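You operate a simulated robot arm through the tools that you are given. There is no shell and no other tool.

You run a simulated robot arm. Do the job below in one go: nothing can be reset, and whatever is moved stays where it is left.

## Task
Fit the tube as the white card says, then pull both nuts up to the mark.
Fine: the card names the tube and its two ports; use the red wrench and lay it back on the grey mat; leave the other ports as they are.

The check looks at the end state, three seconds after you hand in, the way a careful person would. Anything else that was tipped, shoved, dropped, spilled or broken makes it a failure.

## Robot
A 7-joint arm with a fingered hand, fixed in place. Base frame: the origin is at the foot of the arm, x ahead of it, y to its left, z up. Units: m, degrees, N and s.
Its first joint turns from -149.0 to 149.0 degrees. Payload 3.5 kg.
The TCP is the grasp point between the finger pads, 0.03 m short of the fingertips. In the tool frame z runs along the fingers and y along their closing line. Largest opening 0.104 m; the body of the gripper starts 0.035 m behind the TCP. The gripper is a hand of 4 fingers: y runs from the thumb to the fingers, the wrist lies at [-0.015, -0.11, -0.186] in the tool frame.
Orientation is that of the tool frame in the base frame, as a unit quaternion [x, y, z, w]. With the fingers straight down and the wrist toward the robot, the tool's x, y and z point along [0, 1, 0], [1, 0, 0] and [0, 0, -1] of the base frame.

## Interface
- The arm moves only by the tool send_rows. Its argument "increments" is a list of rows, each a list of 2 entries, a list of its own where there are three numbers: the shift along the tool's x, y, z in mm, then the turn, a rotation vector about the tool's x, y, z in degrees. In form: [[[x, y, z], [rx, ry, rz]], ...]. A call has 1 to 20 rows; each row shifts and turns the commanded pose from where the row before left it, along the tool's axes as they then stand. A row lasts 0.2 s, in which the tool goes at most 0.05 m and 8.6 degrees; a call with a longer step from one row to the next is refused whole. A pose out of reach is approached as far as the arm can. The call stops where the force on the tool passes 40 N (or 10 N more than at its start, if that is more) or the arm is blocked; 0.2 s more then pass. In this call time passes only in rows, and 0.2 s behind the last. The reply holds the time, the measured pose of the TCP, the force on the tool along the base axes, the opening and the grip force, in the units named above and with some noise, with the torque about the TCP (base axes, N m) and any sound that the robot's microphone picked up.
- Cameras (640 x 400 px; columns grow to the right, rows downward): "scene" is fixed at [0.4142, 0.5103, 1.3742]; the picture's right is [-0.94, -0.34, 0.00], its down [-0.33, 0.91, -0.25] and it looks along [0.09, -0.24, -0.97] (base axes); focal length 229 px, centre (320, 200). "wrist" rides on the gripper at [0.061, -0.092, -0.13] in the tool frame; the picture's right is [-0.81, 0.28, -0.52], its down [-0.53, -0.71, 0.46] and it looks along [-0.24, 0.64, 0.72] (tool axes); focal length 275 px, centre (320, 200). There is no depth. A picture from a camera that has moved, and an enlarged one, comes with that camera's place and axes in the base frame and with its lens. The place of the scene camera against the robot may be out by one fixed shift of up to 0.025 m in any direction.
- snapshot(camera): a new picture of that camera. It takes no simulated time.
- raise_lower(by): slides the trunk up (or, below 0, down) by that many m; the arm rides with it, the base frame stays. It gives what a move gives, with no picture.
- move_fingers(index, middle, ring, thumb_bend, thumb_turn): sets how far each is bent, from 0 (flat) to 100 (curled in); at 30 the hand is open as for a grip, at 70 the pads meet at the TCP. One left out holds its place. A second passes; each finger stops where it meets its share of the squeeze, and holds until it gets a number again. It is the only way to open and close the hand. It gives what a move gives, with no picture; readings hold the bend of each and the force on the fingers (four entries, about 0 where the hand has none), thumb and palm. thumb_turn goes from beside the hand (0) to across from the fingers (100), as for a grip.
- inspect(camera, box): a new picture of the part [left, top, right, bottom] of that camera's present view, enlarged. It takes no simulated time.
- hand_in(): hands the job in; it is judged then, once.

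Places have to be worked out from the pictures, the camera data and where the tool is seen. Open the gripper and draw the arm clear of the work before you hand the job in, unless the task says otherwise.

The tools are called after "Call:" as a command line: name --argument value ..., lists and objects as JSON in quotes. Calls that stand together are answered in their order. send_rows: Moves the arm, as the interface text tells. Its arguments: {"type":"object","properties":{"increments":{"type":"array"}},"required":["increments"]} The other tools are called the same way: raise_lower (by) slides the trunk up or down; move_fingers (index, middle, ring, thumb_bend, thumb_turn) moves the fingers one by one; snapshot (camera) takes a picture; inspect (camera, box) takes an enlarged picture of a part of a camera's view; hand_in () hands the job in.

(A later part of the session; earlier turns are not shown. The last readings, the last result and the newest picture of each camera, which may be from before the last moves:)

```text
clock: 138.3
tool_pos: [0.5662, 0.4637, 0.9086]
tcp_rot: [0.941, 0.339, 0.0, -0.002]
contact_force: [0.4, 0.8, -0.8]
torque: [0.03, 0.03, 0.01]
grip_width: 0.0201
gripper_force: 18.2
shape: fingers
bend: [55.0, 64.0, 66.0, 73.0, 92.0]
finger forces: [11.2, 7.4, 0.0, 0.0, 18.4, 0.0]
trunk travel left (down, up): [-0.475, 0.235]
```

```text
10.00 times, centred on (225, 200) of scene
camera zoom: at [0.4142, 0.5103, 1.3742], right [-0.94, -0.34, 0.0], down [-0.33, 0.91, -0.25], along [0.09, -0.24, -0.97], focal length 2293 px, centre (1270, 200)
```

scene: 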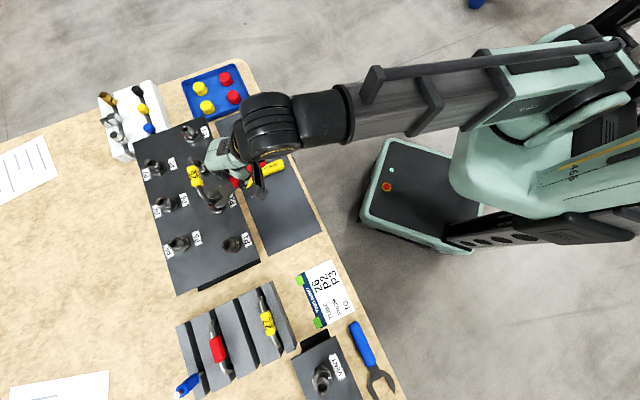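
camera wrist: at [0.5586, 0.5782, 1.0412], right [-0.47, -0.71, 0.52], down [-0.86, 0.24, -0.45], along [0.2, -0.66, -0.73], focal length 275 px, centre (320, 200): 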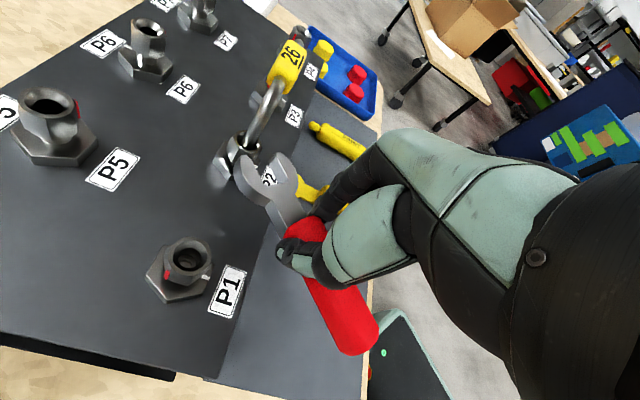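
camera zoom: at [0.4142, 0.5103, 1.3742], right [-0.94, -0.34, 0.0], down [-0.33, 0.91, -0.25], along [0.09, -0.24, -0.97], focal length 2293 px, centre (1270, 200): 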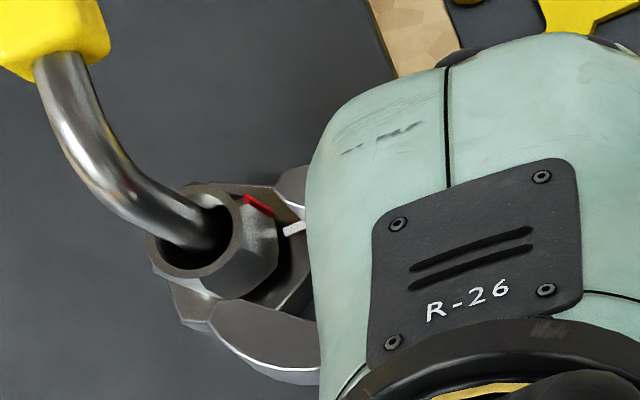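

The red tab is now close to the white tick, with roughly 10–20° to go. I'll swing back 60° for the last short stroke, which also clears the overhead view for a precise reading.

Call:
send_rows --increments '[[[-6.18, 8.71, 0], [0, 0, -6]], [[-6.18, 8.71, 0], [0, 0, -6]], [[-6.18, 8.71, 0], [0, 0, -6]], [[-6.18, 8.71, 0], [0, 0, -6]], [[-6.18, 8.71, 0], [0, 0, -6]], [[-6.18, 8.71, 0], [0, 0, -6]], [[-6.18, 8.71, 0], [0, 0, -6]], [[-6.18, 8.71, 0], [0, 0, -6]], [[-6.18, 8.71, 0], [0, 0, -6]], [[-6.18, 8.71, 0], [0, 0, -6]], [[0, 0, 0], [0, 0, 0]]]'

Call:
inspect --camera "scene" --box '[208, 183, 244, 210]'

Call:
inspect --camera "wrist" --box '[205, 125, 305, 200]'

```text
clock: 140.7
tool_pos: [0.6191, 0.376, 0.9072]
tcp_rot: [0.646, 0.763, 0.0, -0.001]
contact_force: [0.2, 0.1, -1.5]
torque: [-0.01, -0.01, -0.01]
grip_width: 0.0201
gripper_force: 18.7
shape: fingers
bend: [55.0, 64.0, 66.0, 73.0, 92.0]
finger forces: [11.1, 7.6, 0.0, 0.0, 18.5, 0.0]
trunk travel left (down, up): [-0.475, 0.235]
```

```text
14.81 times, centred on (226, 196) of scene
camera zoom: at [0.4142, 0.5103, 1.3742], right [-0.94, -0.34, 0.0], down [-0.33, 0.91, -0.25], along [0.09, -0.24, -0.97], focal length 3398 px, centre (1713, 252)
```

zoom: 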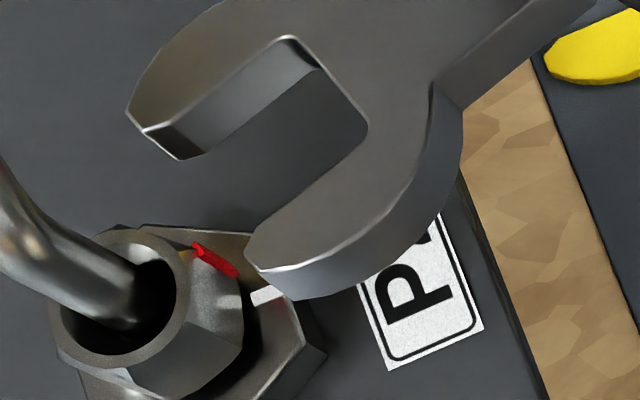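

```text
5.33 times, centred on (255, 162) of wrist
camera zoom: at [0.5193, 0.4214, 1.0384], right [0.41, -0.75, 0.52], down [-0.62, -0.64, -0.45], along [0.68, -0.13, -0.73], focal length 1468 px, centre (667, 400)
```

zoom: 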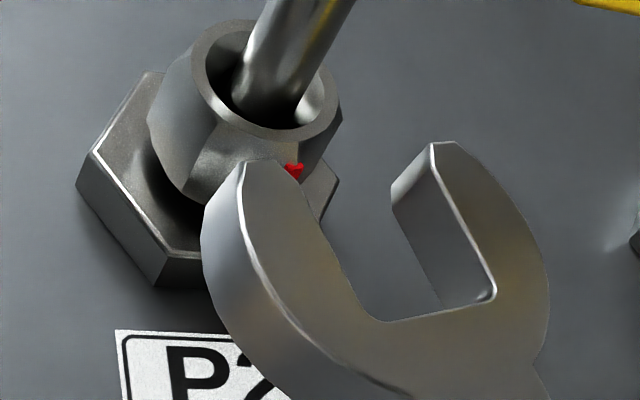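

The tab is about 18° short of the tick, and the nut has threaded down about 5 mm. I'll lower the wrench 2.5 mm, nudge right 0.5 mm and advance for the last bite.

Call:
send_rows --increments '[[[-0.3, 0.4, 2.5], [0, 0, 0]], [[8.3, 5.6, 0], [0, 0, 0]], [[8.3, 5.6, 0], [0, 0, 0]], [[1.66, 1.12, 0], [0, 0, 0]], [[1.66, 1.12, 0], [0, 0, 0]], [[0, 0, 0], [0, 0, 0]]]'

Call:
inspect --camera "scene" --box '[208, 183, 244, 210]'

Call:
inspect --camera "wrist" --box '[205, 115, 305, 190]'

```text
clock: 142.1
tool_pos: [0.6274, 0.3973, 0.9035]
tcp_rot: [0.646, 0.764, -0.001, -0.001]
contact_force: [0.9, -0.7, -1.4]
torque: [0.01, -0.01, -0.11]
grip_width: 0.0202
gripper_force: 18.5
shape: fingers
bend: [55.0, 64.0, 66.0, 73.0, 92.0]
finger forces: [12.6, 7.0, 0.0, 0.0, 18.5, 0.0]
trunk travel left (down, up): [-0.475, 0.235]
```

```text
14.81 times, centred on (226, 196) of scene
camera zoom: at [0.4142, 0.5103, 1.3742], right [-0.94, -0.34, 0.0], down [-0.33, 0.91, -0.25], along [0.09, -0.24, -0.97], focal length 3398 px, centre (1713, 252)
```

zoom: 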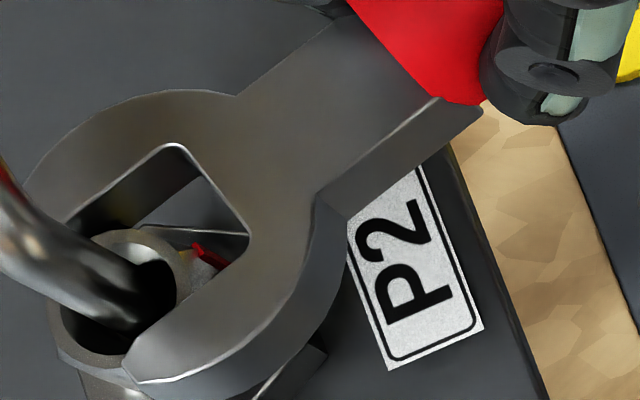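

```text
5.33 times, centred on (255, 152) of wrist
camera zoom: at [0.5293, 0.4429, 1.0349], right [0.41, -0.75, 0.52], down [-0.62, -0.64, -0.45], along [0.67, -0.13, -0.73], focal length 1468 px, centre (667, 453)
```

zoom: 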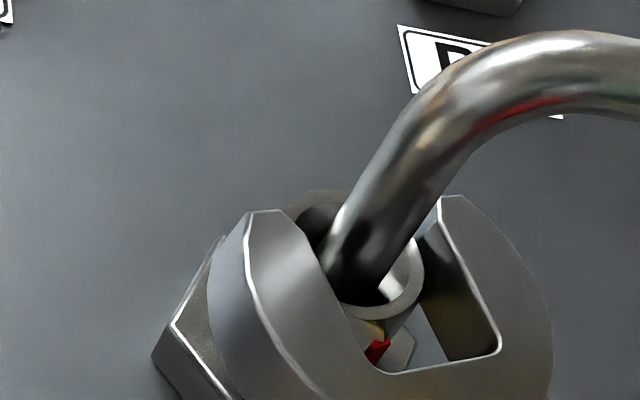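

Sliding on freely with the tab facing the slot bottom. I'll advance 5 mm more.

Call:
send_rows --increments '[[[1.66, 1.12, 0], [0, 0, 0]], [[1.66, 1.12, 0], [0, 0, 0]], [[0.83, 0.56, 0], [0, 0, 0]], [[0, 0, 0], [0, 0, 0]]]'

Call:
inspect --camera "scene" --box '[208, 183, 244, 210]'

Call:
inspect --camera "wrist" --box '[205, 115, 305, 190]'

```text
clock: 143.1
tool_pos: [0.6305, 0.4018, 0.9048]
tcp_rot: [0.646, 0.763, -0.002, 0.0]
contact_force: [1.3, -0.7, -1.6]
torque: [-0.02, -0.04, -0.05]
grip_width: 0.0202
gripper_force: 19.1
shape: fingers
bend: [55.0, 64.0, 66.0, 73.0, 92.0]
finger forces: [12.3, 7.3, 0.0, 0.0, 18.4, 0.0]
trunk travel left (down, up): [-0.475, 0.235]
```

```text
14.81 times, centred on (226, 196) of scene
camera zoom: at [0.4142, 0.5103, 1.3742], right [-0.94, -0.34, 0.0], down [-0.33, 0.91, -0.25], along [0.09, -0.24, -0.97], focal length 3398 px, centre (1713, 252)
```

zoom: 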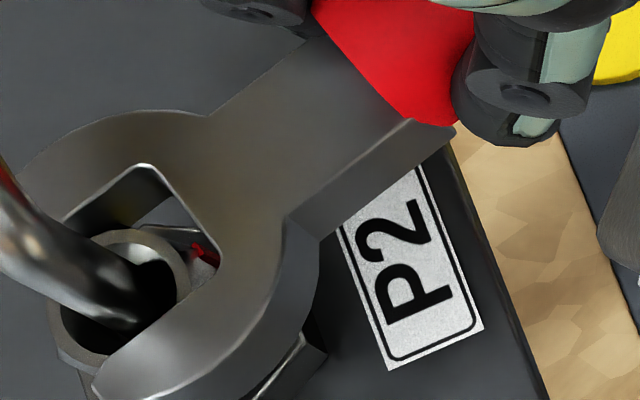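

```text
5.33 times, centred on (255, 152) of wrist
camera zoom: at [0.5315, 0.4473, 1.0355], right [0.41, -0.75, 0.52], down [-0.62, -0.64, -0.45], along [0.67, -0.13, -0.73], focal length 1468 px, centre (667, 453)
```

zoom: 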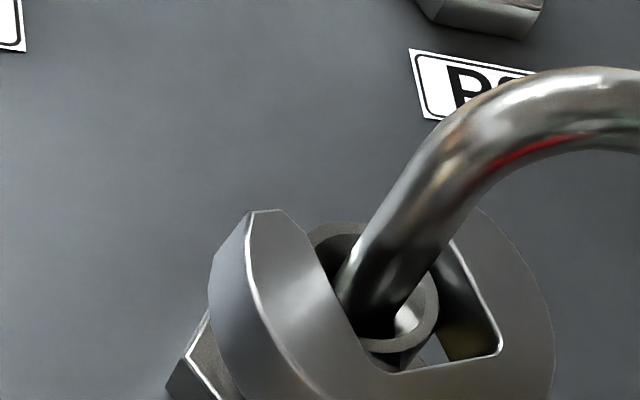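

Seated. I'll turn 18° clockwise, then look at the mark through the open slot.

Call:
send_rows --increments '[[[3.31, -3.79, 0], [0, 0, 4]], [[3.31, -3.79, 0], [0, 0, 4]], [[3.31, -3.79, 0], [0, 0, 4]], [[3.31, -3.79, 0], [0, 0, 4]], [[1.65, -1.9, 0], [0, 0, 2]], [[0, 0, 0], [0, 0, 0]]]'

Call:
inspect --camera "scene" --box '[208, 183, 244, 210]'

Call:
inspect --camera "wrist" --box '[205, 115, 305, 190]'

```text
clock: 144.5
tool_pos: [0.6132, 0.4155, 0.9034]
tcp_rot: [0.758, 0.653, -0.001, -0.001]
contact_force: [9.6, -7.6, -0.1]
torque: [-0.3, -0.36, -0.19]
grip_width: 0.0203
gripper_force: 19.8
shape: fingers
bend: [54.0, 62.0, 66.0, 73.0, 93.0]
finger forces: [14.9, 11.4, 0.0, 0.0, 13.8, 0.1]
trunk travel left (down, up): [-0.475, 0.235]
```

```text
14.81 times, centred on (226, 196) of scene
camera zoom: at [0.4142, 0.5103, 1.3742], right [-0.94, -0.34, 0.0], down [-0.33, 0.91, -0.25], along [0.09, -0.24, -0.97], focal length 3398 px, centre (1713, 252)
```

zoom: 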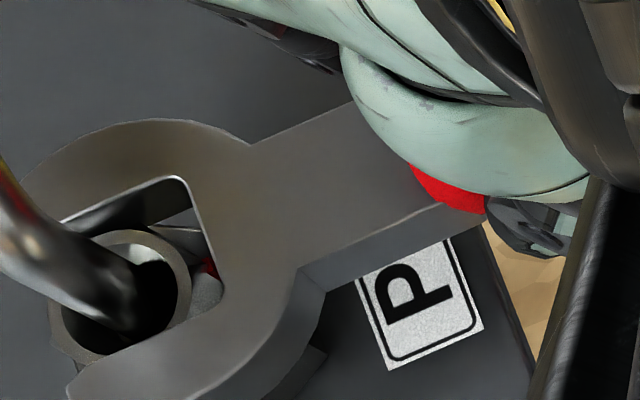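

```text
5.33 times, centred on (255, 152) of wrist
camera zoom: at [0.5325, 0.4897, 1.0346], right [0.15, -0.84, 0.52], down [-0.79, -0.42, -0.45], along [0.6, -0.34, -0.73], focal length 1468 px, centre (667, 453)
```

zoom: 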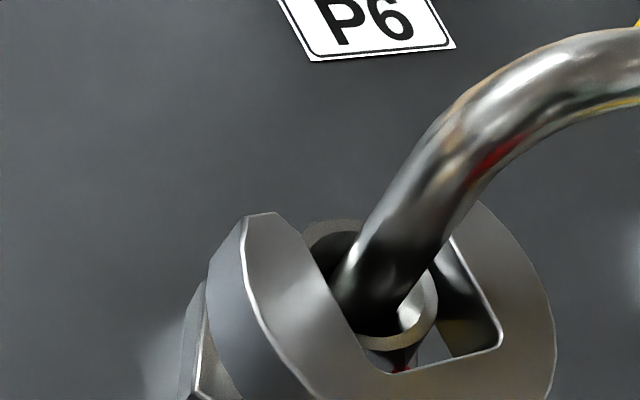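

The resistance is 12 N, as before. I'll unload, back off and check the tab against the tick.

Call:
send_rows --increments '[[[-1.6, 1.9, 0], [0, 0, -2]], [[-5.8, -3.9, 0], [0, 0, 0]], [[-8.3, -5.6, 0], [0, 0, 0]], [[-8.3, -5.6, 0], [0, 0, 0]], [[0, 0, 0], [0, 0, 0]]]'

Call:
inspect --camera "scene" --box '[208, 188, 240, 212]'

Call:
inspect --camera "wrist" --box '[205, 115, 305, 190]'

```text
clock: 145.7
tool_pos: [0.5961, 0.3956, 0.9043]
tcp_rot: [0.746, 0.666, 0.0, 0.0]
contact_force: [-0.6, -0.6, -0.9]
torque: [0.01, 0.01, -0.01]
grip_width: 0.0207
gripper_force: 19.0
shape: fingers
bend: [55.0, 64.0, 66.0, 73.0, 92.0]
finger forces: [11.3, 7.3, 0.1, 0.1, 18.4, 0.0]
trunk travel left (down, up): [-0.475, 0.235]
```

```text
16.00 times, centred on (224, 200) of scene
camera zoom: at [0.4142, 0.5103, 1.3742], right [-0.94, -0.34, 0.0], down [-0.33, 0.91, -0.25], along [0.09, -0.24, -0.97], focal length 3669 px, centre (1856, 200)
```

zoom: 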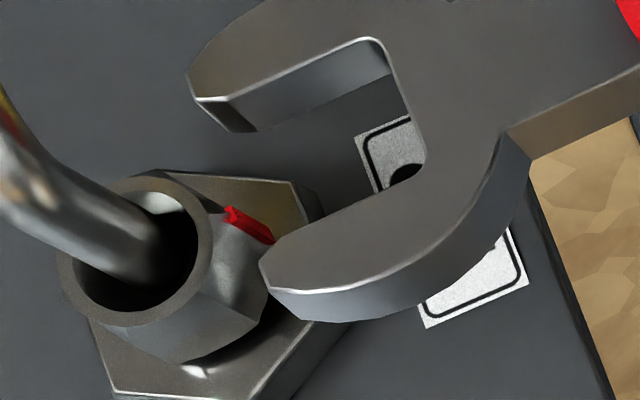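

```text
5.33 times, centred on (255, 152) of wrist
camera zoom: at [0.5143, 0.4656, 1.035], right [0.18, -0.84, 0.52], down [-0.77, -0.45, -0.45], along [0.61, -0.31, -0.73], focal length 1468 px, centre (667, 453)
```

zoom: 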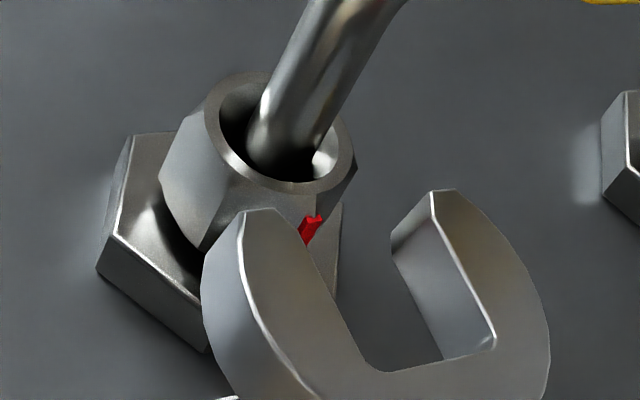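

About 5° or less seems to remain, but I need a more reliable view. I'll move the hand so the wrist camera looks at P2 from the tick's own direction (225°), where tab and tick should line up vertically.

Call:
send_rows --increments '[[[-14.7, 13.8, -8], [0, 0, 0]], [[-14.7, 13.8, -8], [0, 0, 0]], [[-14.8, 13.7, -8], [0, 0, 0]], [[0, 0, 0], [0, 0, -7.5]], [[0, 0, 0], [0, 0, -7.5]], [[0, 0, 0], [0, 0, -7.5]], [[0, 0, 0], [0, 0, -7.5]], [[0, 0, 0], [0, 0, -7.5]], [[0, 0, 0], [0, 0, -7]], [[0, 0, 0], [0, 0, -7]], [[0, 0, 0], [0, 0, 0]]]'

Call:
snapshot --camera "wrist"

Call:
inspect --camera "scene" --box '[208, 188, 240, 212]'

```text
clock: 148.1
tool_pos: [0.6343, 0.3474, 0.9285]
tcp_rot: [0.381, 0.925, -0.001, -0.001]
contact_force: [-0.2, -0.2, -0.7]
torque: [0.01, 0.02, -0.02]
grip_width: 0.0206
gripper_force: 18.4
shape: fingers
bend: [55.0, 64.0, 66.0, 73.0, 92.0]
finger forces: [11.2, 7.4, 0.0, 0.0, 18.4, 0.1]
trunk travel left (down, up): [-0.475, 0.235]
```

```text
taken
camera wrist: at [0.5275, 0.3245, 1.0593], right [0.77, -0.38, 0.52], down [-0.13, -0.88, -0.46], along [0.63, 0.28, -0.73], focal length 275 px, centre (320, 200)
```

wrist: 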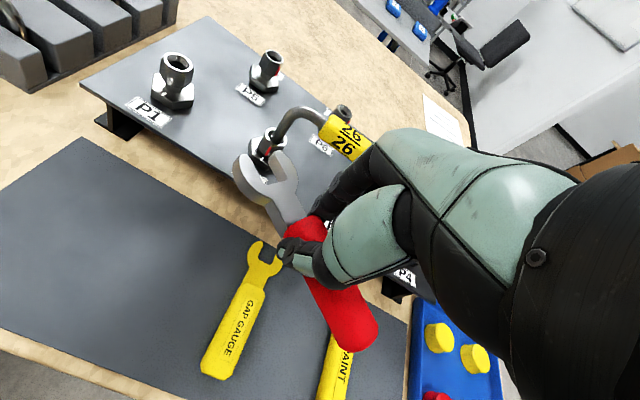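

```text
16.00 times, centred on (224, 200) of scene
camera zoom: at [0.4142, 0.5103, 1.3742], right [-0.94, -0.34, 0.0], down [-0.33, 0.91, -0.25], along [0.09, -0.24, -0.97], focal length 3669 px, centre (1856, 200)
```

zoom: 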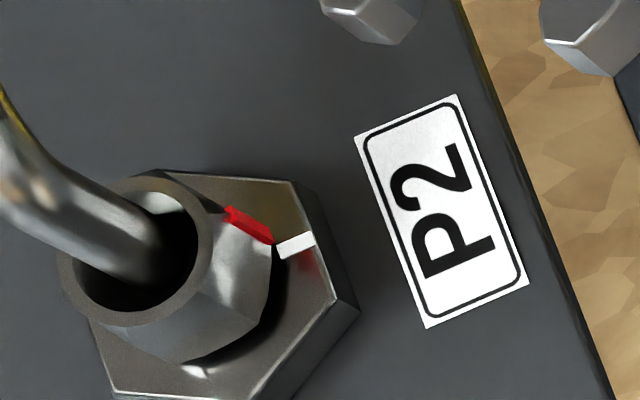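

Both marks are visible and look nearly aligned. I'll zoom in from the wrist camera's matching direction.

Call:
inspect --camera "wrist" --box '[235, 115, 305, 170]'

Call:
inspect --camera "scene" --box '[212, 192, 232, 207]'

```text
7.27 times, centred on (270, 142) of wrist
camera zoom: at [0.5275, 0.3245, 1.0593], right [0.77, -0.38, 0.52], down [-0.13, -0.88, -0.46], along [0.63, 0.28, -0.73], focal length 2002 px, centre (684, 618)
```

zoom: 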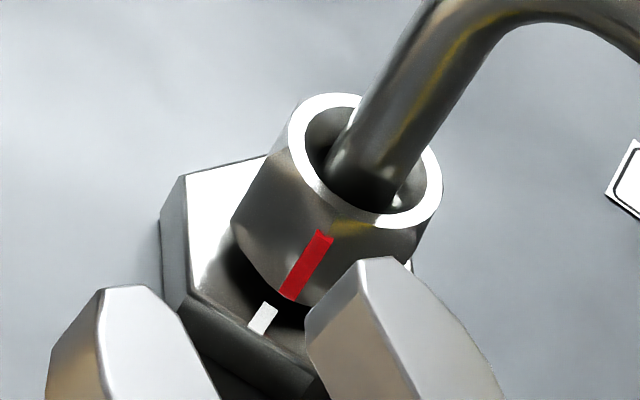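

```text
16.00 times, centred on (222, 200) of scene
camera zoom: at [0.4142, 0.5103, 1.3742], right [-0.94, -0.34, 0.0], down [-0.33, 0.91, -0.25], along [0.09, -0.24, -0.97], focal length 3669 px, centre (1888, 208)
```

zoom: 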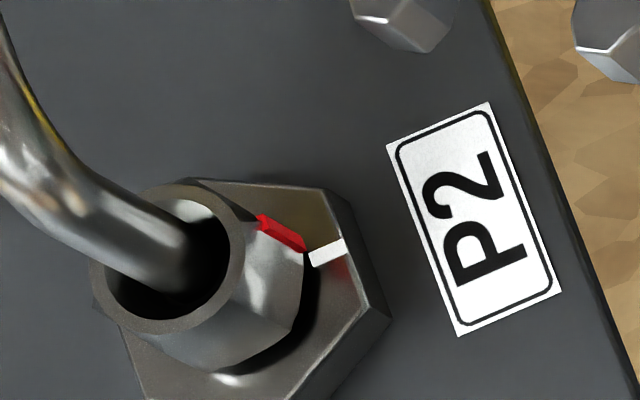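

I'll take a tighter crop to judge the residual angle.

Call:
inspect --camera "wrist" --box '[255, 125, 287, 149]'

Call:
inspect --camera "scene" --box '[224, 200, 234, 208]'

```text
16.00 times, centred on (271, 137) of wrist
camera zoom: at [0.5275, 0.3245, 1.0593], right [0.77, -0.38, 0.52], down [-0.13, -0.88, -0.46], along [0.63, 0.28, -0.73], focal length 4404 px, centre (1104, 1208)
```

zoom: 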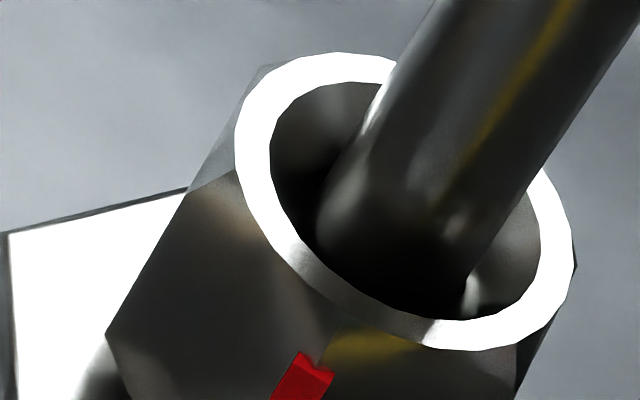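

```text
16.00 times, centred on (229, 204) of scene
camera zoom: at [0.4142, 0.5103, 1.3742], right [-0.94, -0.34, 0.0], down [-0.33, 0.91, -0.25], along [0.09, -0.24, -0.97], focal length 3669 px, centre (1776, 136)
```

zoom: 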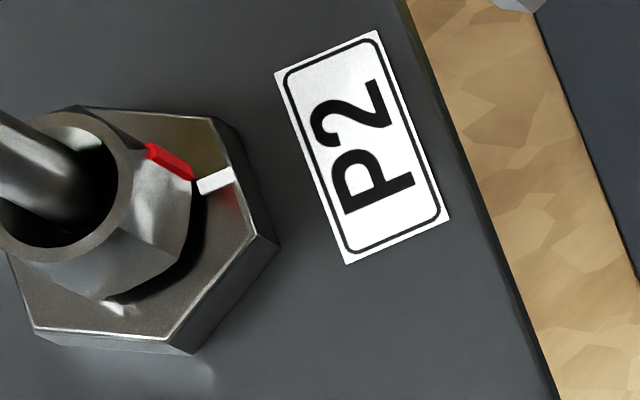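

From both cameras the P2 tab and tick now agree within about 1°, so P2 is on its mark. Next is P3: I'll translate and turn the wrench to the starting heading in front of it, still backed off and high.

Call:
send_rows --increments '[[[-36.2, 4.8, 0], [0, 0, 0]], [[0, 0, 0], [0, 0, 7.65]], [[0, 0, 0], [0, 0, 7.65]], [[0, 0, 0], [0, 0, 7.65]], [[0, 0, 0], [0, 0, 7.65]], [[0, 0, 0], [0, 0, 7.65]], [[0, 0, 0], [0, 0, 7.65]], [[0, 0, 0], [0, 0, 7.6]], [[0, 0, 0], [0, 0, 0]]]'

Call:
snapshot --camera "wrist"

Call:
inspect --camera "scene" --box '[185, 145, 245, 190]'

Call:
inspect --camera "wrist" --box '[195, 105, 315, 195]'

```text
clock: 150.1
tool_pos: [0.6618, 0.3234, 0.9288]
tcp_rot: [0.758, 0.652, -0.001, -0.001]
contact_force: [-0.2, -0.7, -1.4]
torque: [-0.03, 0.03, 0.0]
grip_width: 0.0203
gripper_force: 18.5
shape: fingers
bend: [55.0, 64.0, 66.0, 73.0, 92.0]
finger forces: [11.1, 7.7, 0.0, 0.0, 18.4, 0.0]
trunk travel left (down, up): [-0.475, 0.235]
```

```text
taken
camera wrist: at [0.582, 0.3976, 1.0598], right [0.15, -0.84, 0.52], down [-0.79, -0.42, -0.45], along [0.6, -0.34, -0.73], focal length 275 px, centre (320, 200)
```

wrist: 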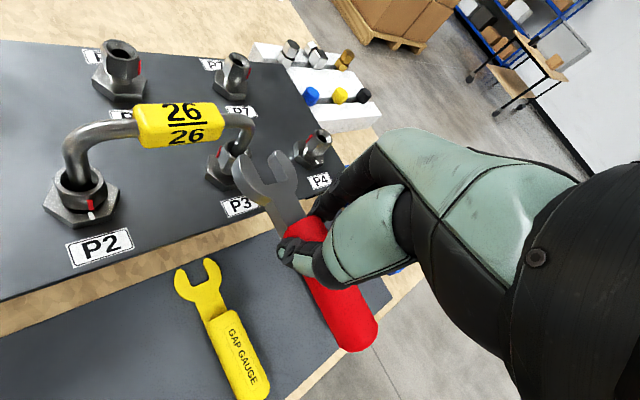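

```text
8.89 times, centred on (215, 168) of scene
camera zoom: at [0.4142, 0.5103, 1.3742], right [-0.94, -0.34, 0.0], down [-0.33, 0.91, -0.25], along [0.09, -0.24, -0.97], focal length 2038 px, centre (1253, 489)
```

zoom: 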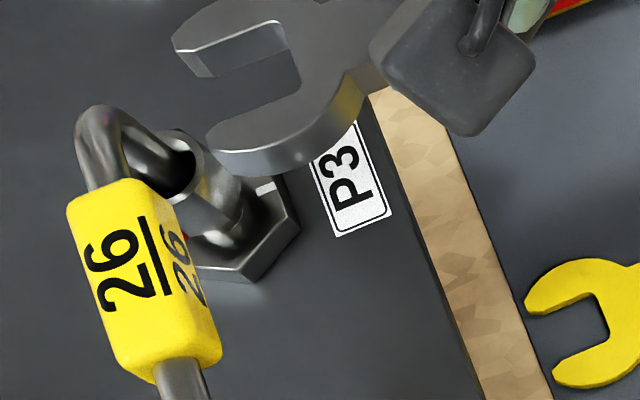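

```text
4.44 times, centred on (255, 150) of wrist
camera zoom: at [0.582, 0.3976, 1.0598], right [0.15, -0.84, 0.52], down [-0.79, -0.42, -0.45], along [0.6, -0.34, -0.73], focal length 1224 px, centre (609, 422)
```

zoom: 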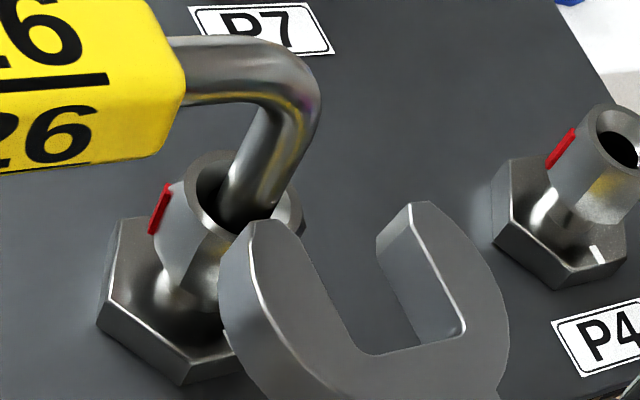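

P2's tab sits right above its tick in this view too. I'll lower the wrench to nut height at P3 and measure the offsets.

Call:
send_rows --increments '[[[-4.2, -2.8, 0], [0, 0, 0]], [[0, 0, 11], [0, 0, 0]], [[0, 0, 10.5], [0, 0, 0]], [[0, 0, 0], [0, 0, 0]]]'

Call:
inspect --camera "scene" --box '[190, 150, 226, 177]'

Call:
inspect --camera "wrist" --box '[205, 115, 305, 190]'

```text
clock: 151.1
tool_pos: [0.6603, 0.3224, 0.906]
tcp_rot: [0.758, 0.653, -0.001, 0.0]
contact_force: [1.3, -0.3, -0.7]
torque: [-0.01, 0.0, 0.01]
grip_width: 0.0203
gripper_force: 18.7
shape: fingers
bend: [55.0, 64.0, 66.0, 73.0, 92.0]
finger forces: [11.1, 7.6, 0.1, 0.0, 18.5, 0.1]
trunk travel left (down, up): [-0.475, 0.235]
```

```text
14.81 times, centred on (208, 164) of scene
camera zoom: at [0.4142, 0.5103, 1.3742], right [-0.94, -0.34, 0.0], down [-0.33, 0.91, -0.25], along [0.09, -0.24, -0.97], focal length 3398 px, centre (1979, 741)
```

zoom: 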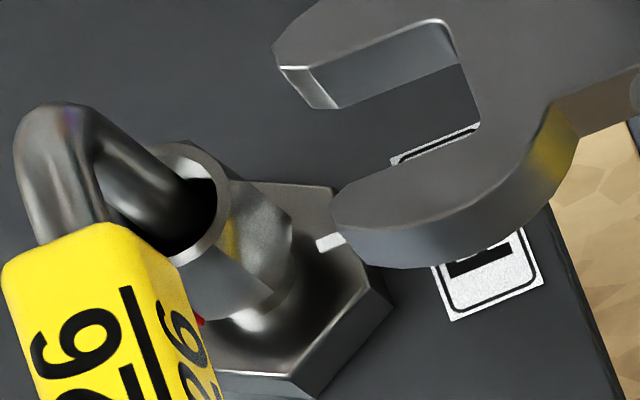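

```text
5.33 times, centred on (255, 152) of wrist
camera zoom: at [0.5795, 0.3948, 1.0375], right [0.15, -0.84, 0.52], down [-0.78, -0.42, -0.45], along [0.6, -0.34, -0.73], focal length 1468 px, centre (667, 453)
```

zoom: 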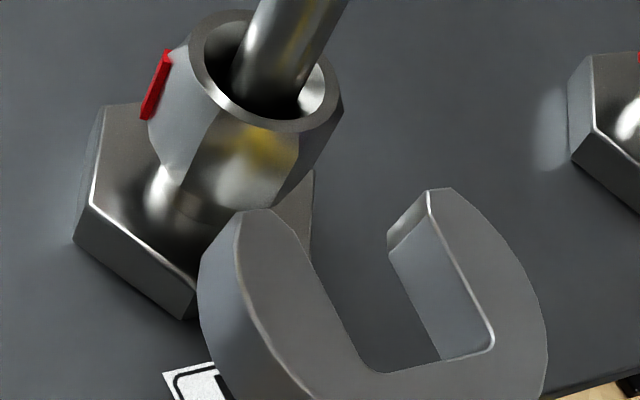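

Heading matches the P3 nut's vertex within a few degrees and the lateral error is small. I'll nudge 0.8 mm right and advance 22 mm.

Call:
send_rows --increments '[[[-0.45, 0.66, 0], [0, 0, 0]], [[9.1, 6.15, 0], [0, 0, 0]], [[9.1, 6.15, 0], [0, 0, 0]], [[0, 0, 0], [0, 0, 0]]]'

Call:
inspect --camera "scene" --box '[190, 150, 226, 177]'

Call:
inspect --camera "wrist" --box '[205, 115, 305, 190]'

```text
clock: 152.1
tool_pos: [0.6767, 0.3367, 0.9078]
tcp_rot: [0.758, 0.653, -0.001, -0.001]
contact_force: [-2.0, -3.5, -1.5]
torque: [-0.07, 0.03, -0.06]
grip_width: 0.0201
gripper_force: 19.6
shape: fingers
bend: [55.0, 64.0, 66.0, 73.0, 92.0]
finger forces: [12.0, 7.5, 0.0, 0.0, 18.6, 0.1]
trunk travel left (down, up): [-0.475, 0.235]
```

```text
14.81 times, centred on (208, 164) of scene
camera zoom: at [0.4142, 0.5103, 1.3742], right [-0.94, -0.34, 0.0], down [-0.33, 0.91, -0.25], along [0.09, -0.24, -0.97], focal length 3398 px, centre (1979, 741)
```

zoom: 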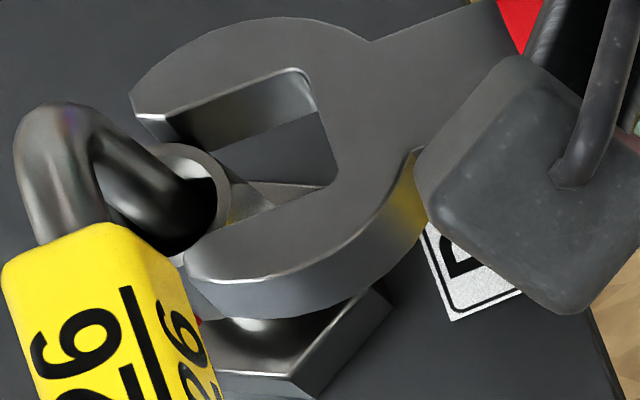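

```text
5.33 times, centred on (255, 152) of wrist
camera zoom: at [0.5962, 0.4106, 1.0381], right [0.15, -0.84, 0.52], down [-0.79, -0.42, -0.45], along [0.6, -0.34, -0.73], focal length 1468 px, centre (667, 453)
```

zoom: 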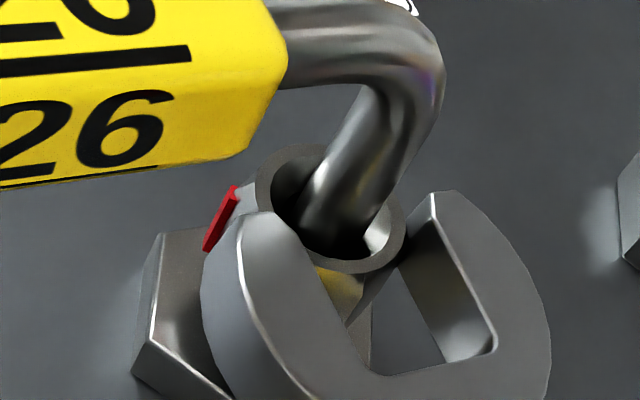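

Light, balanced contact at the lead-in. I'll advance gently.

Call:
send_rows --increments '[[[1.25, 0.84, 0], [0, 0, 0]], [[1.25, 0.84, 0], [0, 0, 0]], [[0, 0, 0], [0, 0, 0]]]'

Call:
inspect --camera "wrist" --box '[205, 115, 305, 190]'

Call:
inspect --camera "scene" --box '[190, 150, 226, 177]'

```text
clock: 152.9
tool_pos: [0.6762, 0.3404, 0.9071]
tcp_rot: [0.758, 0.653, 0.0, 0.0]
contact_force: [-3.5, -5.2, -0.2]
torque: [-0.14, 0.0, -0.13]
grip_width: 0.0204
gripper_force: 19.2
shape: fingers
bend: [56.0, 65.0, 66.0, 73.0, 92.0]
finger forces: [12.6, 7.7, 0.0, 0.0, 19.0, 0.0]
trunk travel left (down, up): [-0.475, 0.235]
```

```text
5.33 times, centred on (255, 152) of wrist
camera zoom: at [0.5971, 0.4126, 1.0382], right [0.15, -0.84, 0.52], down [-0.78, -0.42, -0.45], along [0.6, -0.34, -0.73], focal length 1468 px, centre (667, 453)
```

zoom: 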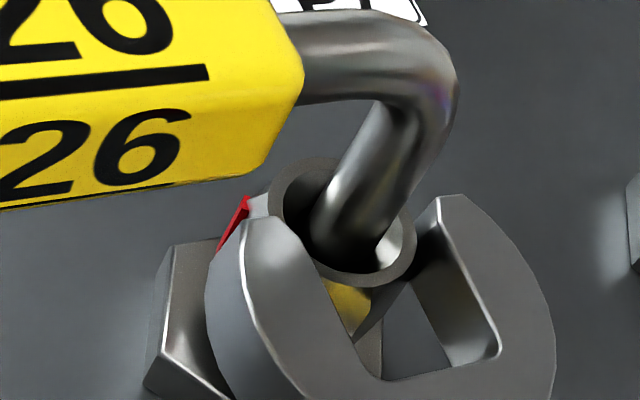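

```text
14.81 times, centred on (208, 164) of scene
camera zoom: at [0.4142, 0.5103, 1.3742], right [-0.94, -0.34, 0.0], down [-0.33, 0.91, -0.25], along [0.09, -0.24, -0.97], focal length 3398 px, centre (1979, 741)
```

zoom: 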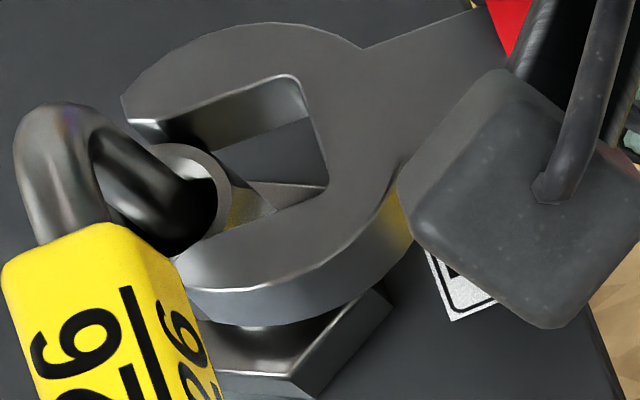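

The load leans on the right jaw, as in the first bite on P2. I'll ease back 2 mm, turn 3° counter-clockwise about the nut with a 0.5 mm right shift, and advance.

Call:
send_rows --increments '[[[-1.66, -1.12, 0], [0, 0, 0]], [[-2.8, 3.8, 0], [0, 0, -3]], [[1.66, 1.12, 0], [0, 0, 0]], [[1.25, 0.84, 0], [0, 0, 0]], [[0, 0, 0], [0, 0, 0]]]'

Call:
inspect --camera "wrist" --box '[205, 115, 305, 190]'

Call:
inspect --camera "scene" --box '[190, 150, 226, 177]'

```text
clock: 154.1
tool_pos: [0.6817, 0.3361, 0.9062]
tcp_rot: [0.74, 0.672, -0.001, -0.001]
contact_force: [-5.4, -10.7, -0.1]
torque: [-0.22, 0.1, -0.16]
grip_width: 0.0204
gripper_force: 20.2
shape: fingers
bend: [56.0, 65.0, 66.0, 73.0, 92.0]
finger forces: [13.1, 8.2, 0.0, 0.0, 19.1, 0.0]
trunk travel left (down, up): [-0.475, 0.235]
```

```text
5.33 times, centred on (255, 152) of wrist
camera zoom: at [0.5968, 0.406, 1.0377], right [0.2, -0.83, 0.52], down [-0.76, -0.46, -0.45], along [0.62, -0.3, -0.73], focal length 1468 px, centre (667, 453)
```

zoom: 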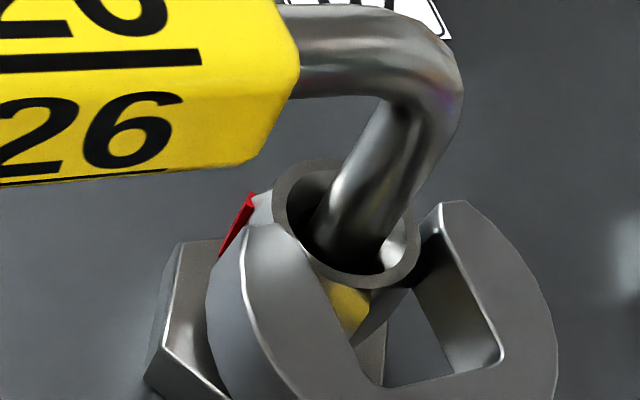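

```text
14.81 times, centred on (208, 164) of scene
camera zoom: at [0.4142, 0.5103, 1.3742], right [-0.94, -0.34, 0.0], down [-0.33, 0.91, -0.25], along [0.09, -0.24, -0.97], focal length 3398 px, centre (1979, 741)
```

zoom: 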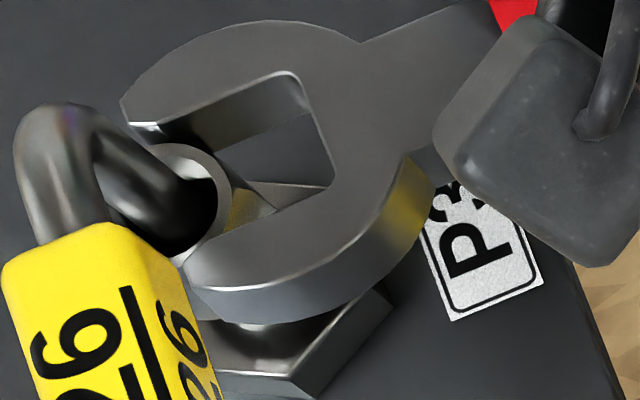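

Both jaws press evenly now, so it's the angle again; the nut likely crept with the push. I'll ease back, turn another 4° counter-clockwise and retry.

Call:
send_rows --increments '[[[-2.5, -1.7, 0], [0, 0, 0]], [[-3.1, 4.1, 0], [0, 0, -4]], [[2.5, 1.7, 0], [0, 0, 0]], [[0, 0, 0], [0, 0, 0]]]'

Call:
inspect --camera "wrist" --box '[205, 115, 305, 190]'

Call:
inspect --camera "scene" --box '[190, 150, 226, 177]'

```text
clock: 155.1
tool_pos: [0.6832, 0.332, 0.9065]
tcp_rot: [0.716, 0.698, 0.0, -0.001]
contact_force: [-2.7, -5.1, -0.5]
torque: [-0.13, 0.02, -0.12]
grip_width: 0.0203
gripper_force: 20.1
shape: fingers
bend: [56.0, 65.0, 66.0, 73.0, 92.0]
finger forces: [12.9, 7.6, 0.0, 0.0, 18.8, 0.0]
trunk travel left (down, up): [-0.475, 0.235]
```

```text
5.33 times, centred on (255, 152) of wrist
camera zoom: at [0.5957, 0.396, 1.0377], right [0.26, -0.82, 0.52], down [-0.73, -0.51, -0.45], along [0.64, -0.26, -0.73], focal length 1468 px, centre (667, 453)
```

zoom: 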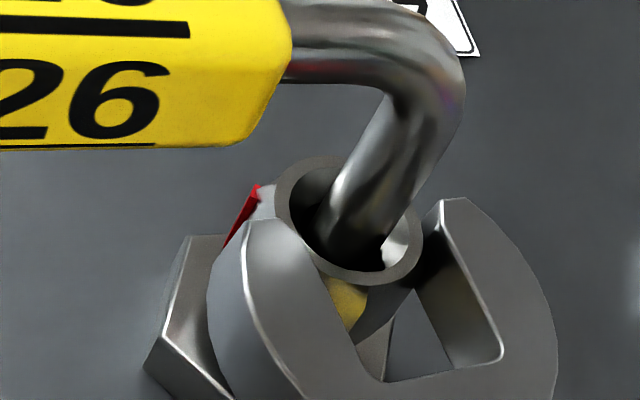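

```text
14.81 times, centred on (208, 164) of scene
camera zoom: at [0.4142, 0.5103, 1.3742], right [-0.94, -0.34, 0.0], down [-0.33, 0.91, -0.25], along [0.09, -0.24, -0.97], focal length 3398 px, centre (1979, 741)
```

zoom: 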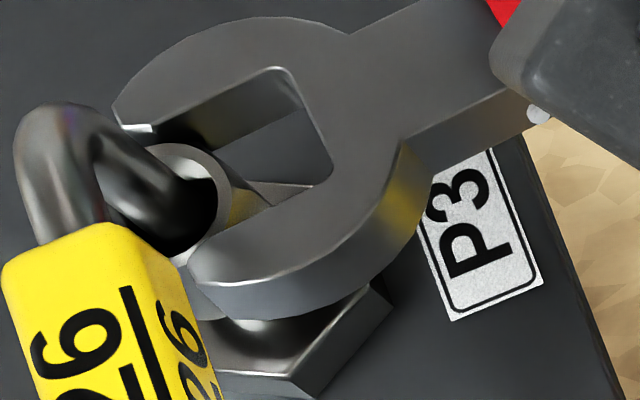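

The force halved. I'll try advancing 3 mm at this angle.

Call:
send_rows --increments '[[[1.25, 0.84, 0], [0, 0, 0]], [[1.25, 0.84, 0], [0, 0, 0]], [[0, 0, 0], [0, 0, 0]]]'

Call:
inspect --camera "wrist" --box '[205, 115, 305, 190]'

Call:
inspect --camera "scene" --box '[190, 150, 226, 177]'

```text
clock: 155.9
tool_pos: [0.6844, 0.3349, 0.9077]
tcp_rot: [0.716, 0.698, 0.0, -0.001]
contact_force: [-7.4, -12.1, -0.5]
torque: [-0.34, 0.15, -0.18]
grip_width: 0.0205
gripper_force: 20.6
shape: fingers
bend: [57.0, 66.0, 66.0, 72.0, 92.0]
finger forces: [13.7, 8.5, 0.0, 0.0, 19.6, 0.1]
trunk travel left (down, up): [-0.475, 0.235]
```

```text
5.33 times, centred on (255, 152) of wrist
camera zoom: at [0.5966, 0.3977, 1.0389], right [0.25, -0.82, 0.52], down [-0.73, -0.51, -0.45], along [0.64, -0.26, -0.73], focal length 1468 px, centre (667, 453)
```

zoom: 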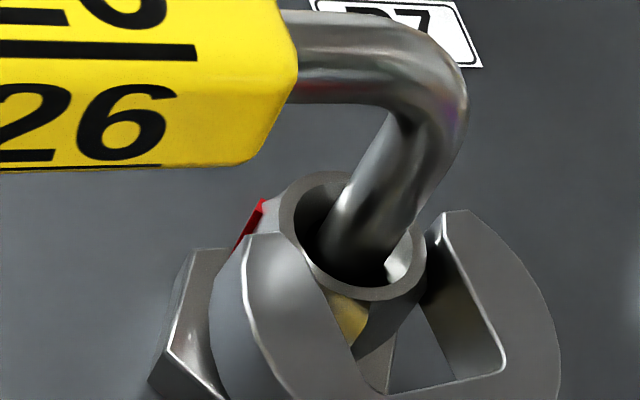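

```text
14.81 times, centred on (208, 164) of scene
camera zoom: at [0.4142, 0.5103, 1.3742], right [-0.94, -0.34, 0.0], down [-0.33, 0.91, -0.25], along [0.09, -0.24, -0.97], focal length 3398 px, centre (1979, 741)
```

zoom: 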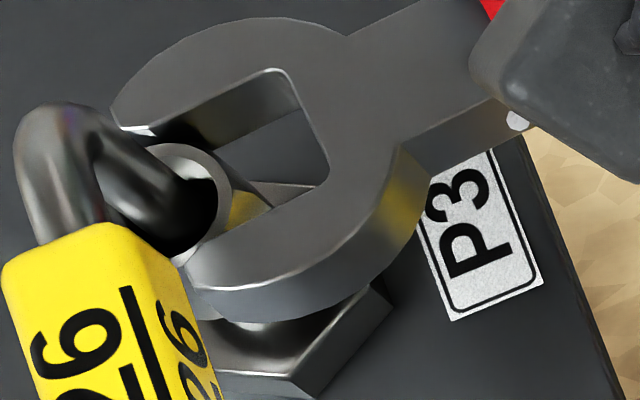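

Re-reading the red tab at P3 (≈93°), the nut's vertex must be near 213°, so I've been turning the wrong way. I'll back off 14 mm, swing the wrench 15° clockwise around the nut, and re-check.

Call:
send_rows --increments '[[[-5.8, -3.9, 0], [0, 0, 0]], [[-7.5, -5.0, 0], [0, 0, 0]], [[5.0, -6.0, 0], [0, 0, 5.1]], [[5.0, -6.0, 0], [0, 0, 5.1]], [[5.0, -6.0, 0], [0, 0, 5.1]], [[0, 0, 0], [0, 0, 0]]]'

Call:
inspect --camera "wrist" --box '[205, 115, 305, 190]'

Call:
inspect --camera "scene" --box '[190, 150, 226, 177]'

```text
clock: 157.3
tool_pos: [0.6601, 0.3402, 0.9064]
tcp_rot: [0.803, 0.596, 0.0, -0.001]
contact_force: [-0.7, -0.5, -1.1]
torque: [-0.02, 0.03, -0.04]
grip_width: 0.0197
gripper_force: 18.8
shape: fingers
bend: [56.0, 65.0, 66.0, 73.0, 92.0]
finger forces: [11.0, 7.5, 0.0, 0.0, 18.4, 0.0]
trunk travel left (down, up): [-0.475, 0.235]
```

```text
5.33 times, centred on (255, 152) of wrist
camera zoom: at [0.5924, 0.4246, 1.0372], right [0.03, -0.86, 0.52], down [-0.84, -0.3, -0.45], along [0.55, -0.42, -0.73], focal length 1468 px, centre (667, 453)
```

zoom: 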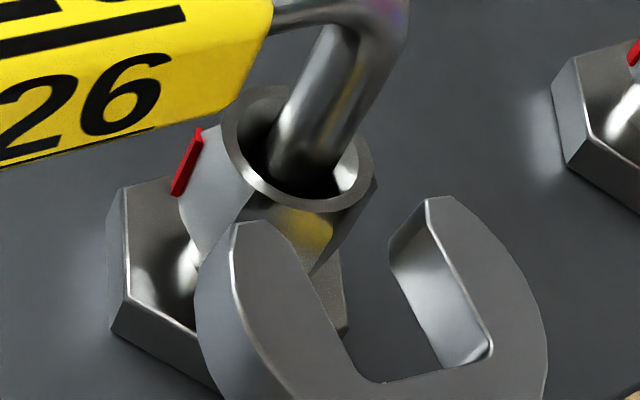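

```text
14.81 times, centred on (208, 164) of scene
camera zoom: at [0.4142, 0.5103, 1.3742], right [-0.94, -0.34, 0.0], down [-0.33, 0.91, -0.25], along [0.09, -0.24, -0.97], focal length 3398 px, centre (1979, 741)
```

zoom: 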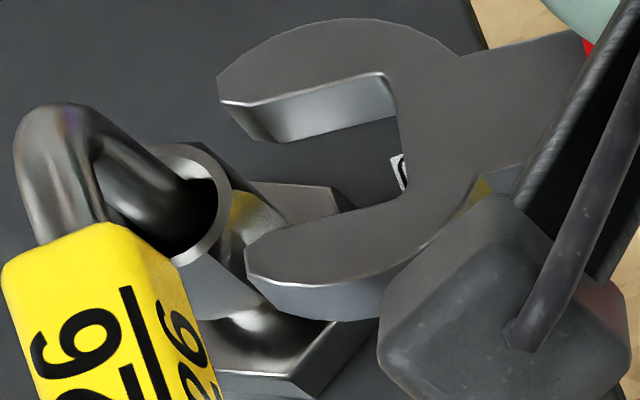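

Now both the edges and the tab agree: the P3 nut vertex is at about 222°, and the wrench is at about 217°. I'll swing 5° counter-clockwise about the nut and re-check alignment.

Call:
send_rows --increments '[[[-4.8, 6.8, 0], [0, 0, -5]], [[0, 0, 0], [0, 0, 0]]]'

Call:
inspect --camera "wrist" --box '[205, 115, 305, 190]'

Call:
inspect --camera "scene" --box '[190, 150, 226, 177]'

```text
clock: 157.9
tool_pos: [0.666, 0.3315, 0.907]
tcp_rot: [0.776, 0.631, 0.0, 0.0]
contact_force: [0.3, 0.3, -1.4]
torque: [0.02, 0.0, 0.04]
grip_width: 0.02
gripper_force: 18.3
shape: fingers
bend: [56.0, 65.0, 66.0, 73.0, 92.0]
finger forces: [11.0, 7.6, 0.0, 0.0, 18.4, 0.1]
trunk travel left (down, up): [-0.475, 0.235]
```

```text
5.33 times, centred on (255, 152) of wrist
camera zoom: at [0.5903, 0.4106, 1.0377], right [0.11, -0.85, 0.52], down [-0.81, -0.38, -0.45], along [0.58, -0.37, -0.73], focal length 1468 px, centre (667, 453)
```

zoom: 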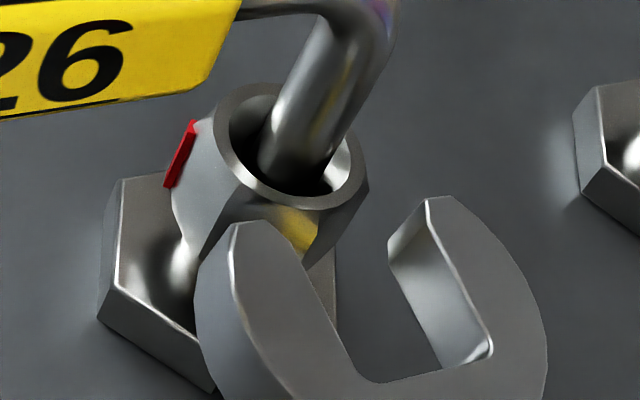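

```text
14.81 times, centred on (208, 164) of scene
camera zoom: at [0.4142, 0.5103, 1.3742], right [-0.94, -0.34, 0.0], down [-0.33, 0.91, -0.25], along [0.09, -0.24, -0.97], focal length 3398 px, centre (1979, 741)
```

zoom: 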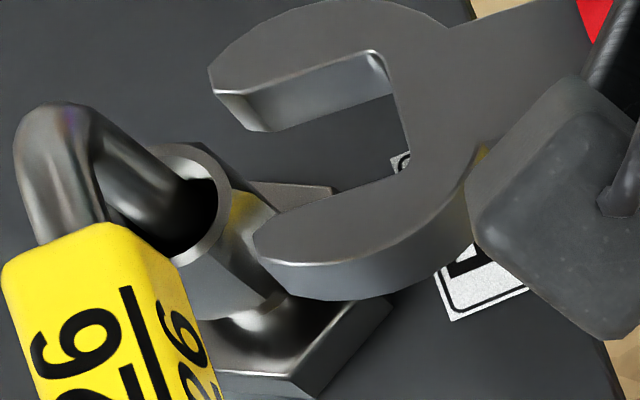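

Offsets now match those of my successful approaches at P2. I'll advance 14 mm and check.

Call:
send_rows --increments '[[[5.8, 3.9, 0], [0, 0, 0]], [[5.8, 3.9, 0], [0, 0, 0]], [[0, 0, 0], [0, 0, 0]]]'

Call:
inspect --camera "wrist" --box '[205, 115, 305, 190]'

Call:
inspect --camera "scene" --box '[190, 150, 226, 177]'

```text
clock: 158.7
tool_pos: [0.6768, 0.3407, 0.907]
tcp_rot: [0.776, 0.631, 0.0, -0.001]
contact_force: [-4.0, -5.1, -0.9]
torque: [-0.15, 0.11, -0.04]
grip_width: 0.0197
gripper_force: 18.9
shape: fingers
bend: [56.0, 64.0, 66.0, 72.0, 92.0]
finger forces: [10.6, 8.8, 0.1, 0.0, 19.0, 0.0]
trunk travel left (down, up): [-0.475, 0.235]
```

```text
5.33 times, centred on (255, 152) of wrist
camera zoom: at [0.6008, 0.4188, 1.0381], right [0.1, -0.85, 0.52], down [-0.81, -0.38, -0.45], along [0.58, -0.37, -0.73], focal length 1468 px, centre (667, 453)
```

zoom: 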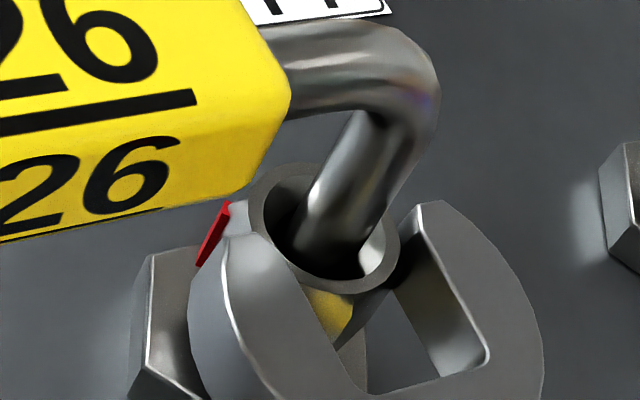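

```text
14.81 times, centred on (208, 164) of scene
camera zoom: at [0.4142, 0.5103, 1.3742], right [-0.94, -0.34, 0.0], down [-0.33, 0.91, -0.25], along [0.09, -0.24, -0.97], focal length 3398 px, centre (1979, 741)
```

zoom: 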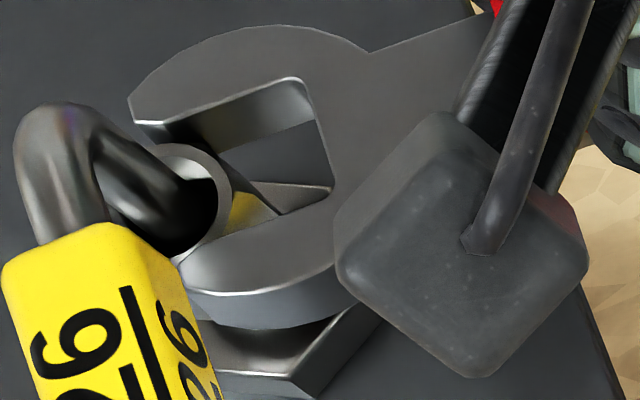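

The load now leans slightly on the left jaw. I'll ease back, shift 0.8 mm left and advance.

Call:
send_rows --increments '[[[-2.1, -1.4, 0], [0, 0, 0]], [[0.45, -0.66, 0], [0, 0, 0]], [[2.1, 1.4, 0], [0, 0, 0]], [[1.25, 0.84, 0], [0, 0, 0]], [[0, 0, 0], [0, 0, 0]]]'

Call:
inspect --camera "wrist" --box '[205, 115, 305, 190]'

Call:
inspect --camera "scene" --box '[190, 150, 226, 177]'

```text
clock: 159.9
tool_pos: [0.6762, 0.3441, 0.9073]
tcp_rot: [0.776, 0.63, 0.0, -0.001]
contact_force: [-8.5, -9.5, -0.4]
torque: [-0.26, 0.19, -0.12]
grip_width: 0.0186
gripper_force: 20.5
shape: fingers
bend: [58.0, 65.0, 66.0, 72.0, 92.0]
finger forces: [11.4, 9.4, 0.0, 0.0, 19.1, 0.0]
trunk travel left (down, up): [-0.475, 0.235]
```

```text
5.33 times, centred on (255, 152) of wrist
camera zoom: at [0.5999, 0.4219, 1.0388], right [0.1, -0.85, 0.52], down [-0.81, -0.38, -0.45], along [0.58, -0.37, -0.73], focal length 1468 px, centre (667, 453)
```

zoom: 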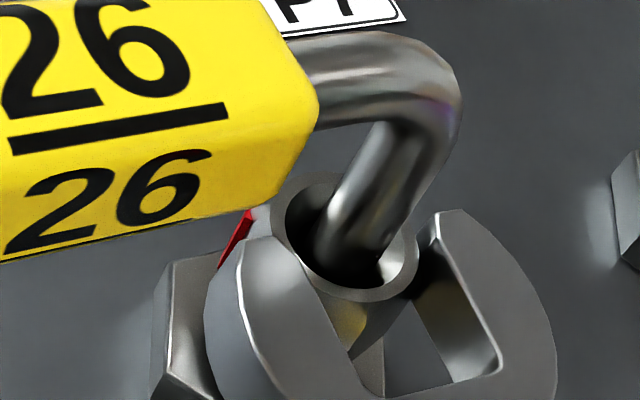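

```text
14.81 times, centred on (208, 164) of scene
camera zoom: at [0.4142, 0.5103, 1.3742], right [-0.94, -0.34, 0.0], down [-0.33, 0.91, -0.25], along [0.09, -0.24, -0.97], focal length 3398 px, centre (1979, 741)
```

zoom: 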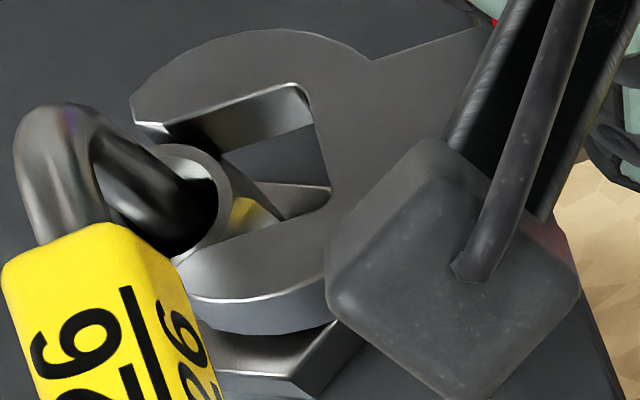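

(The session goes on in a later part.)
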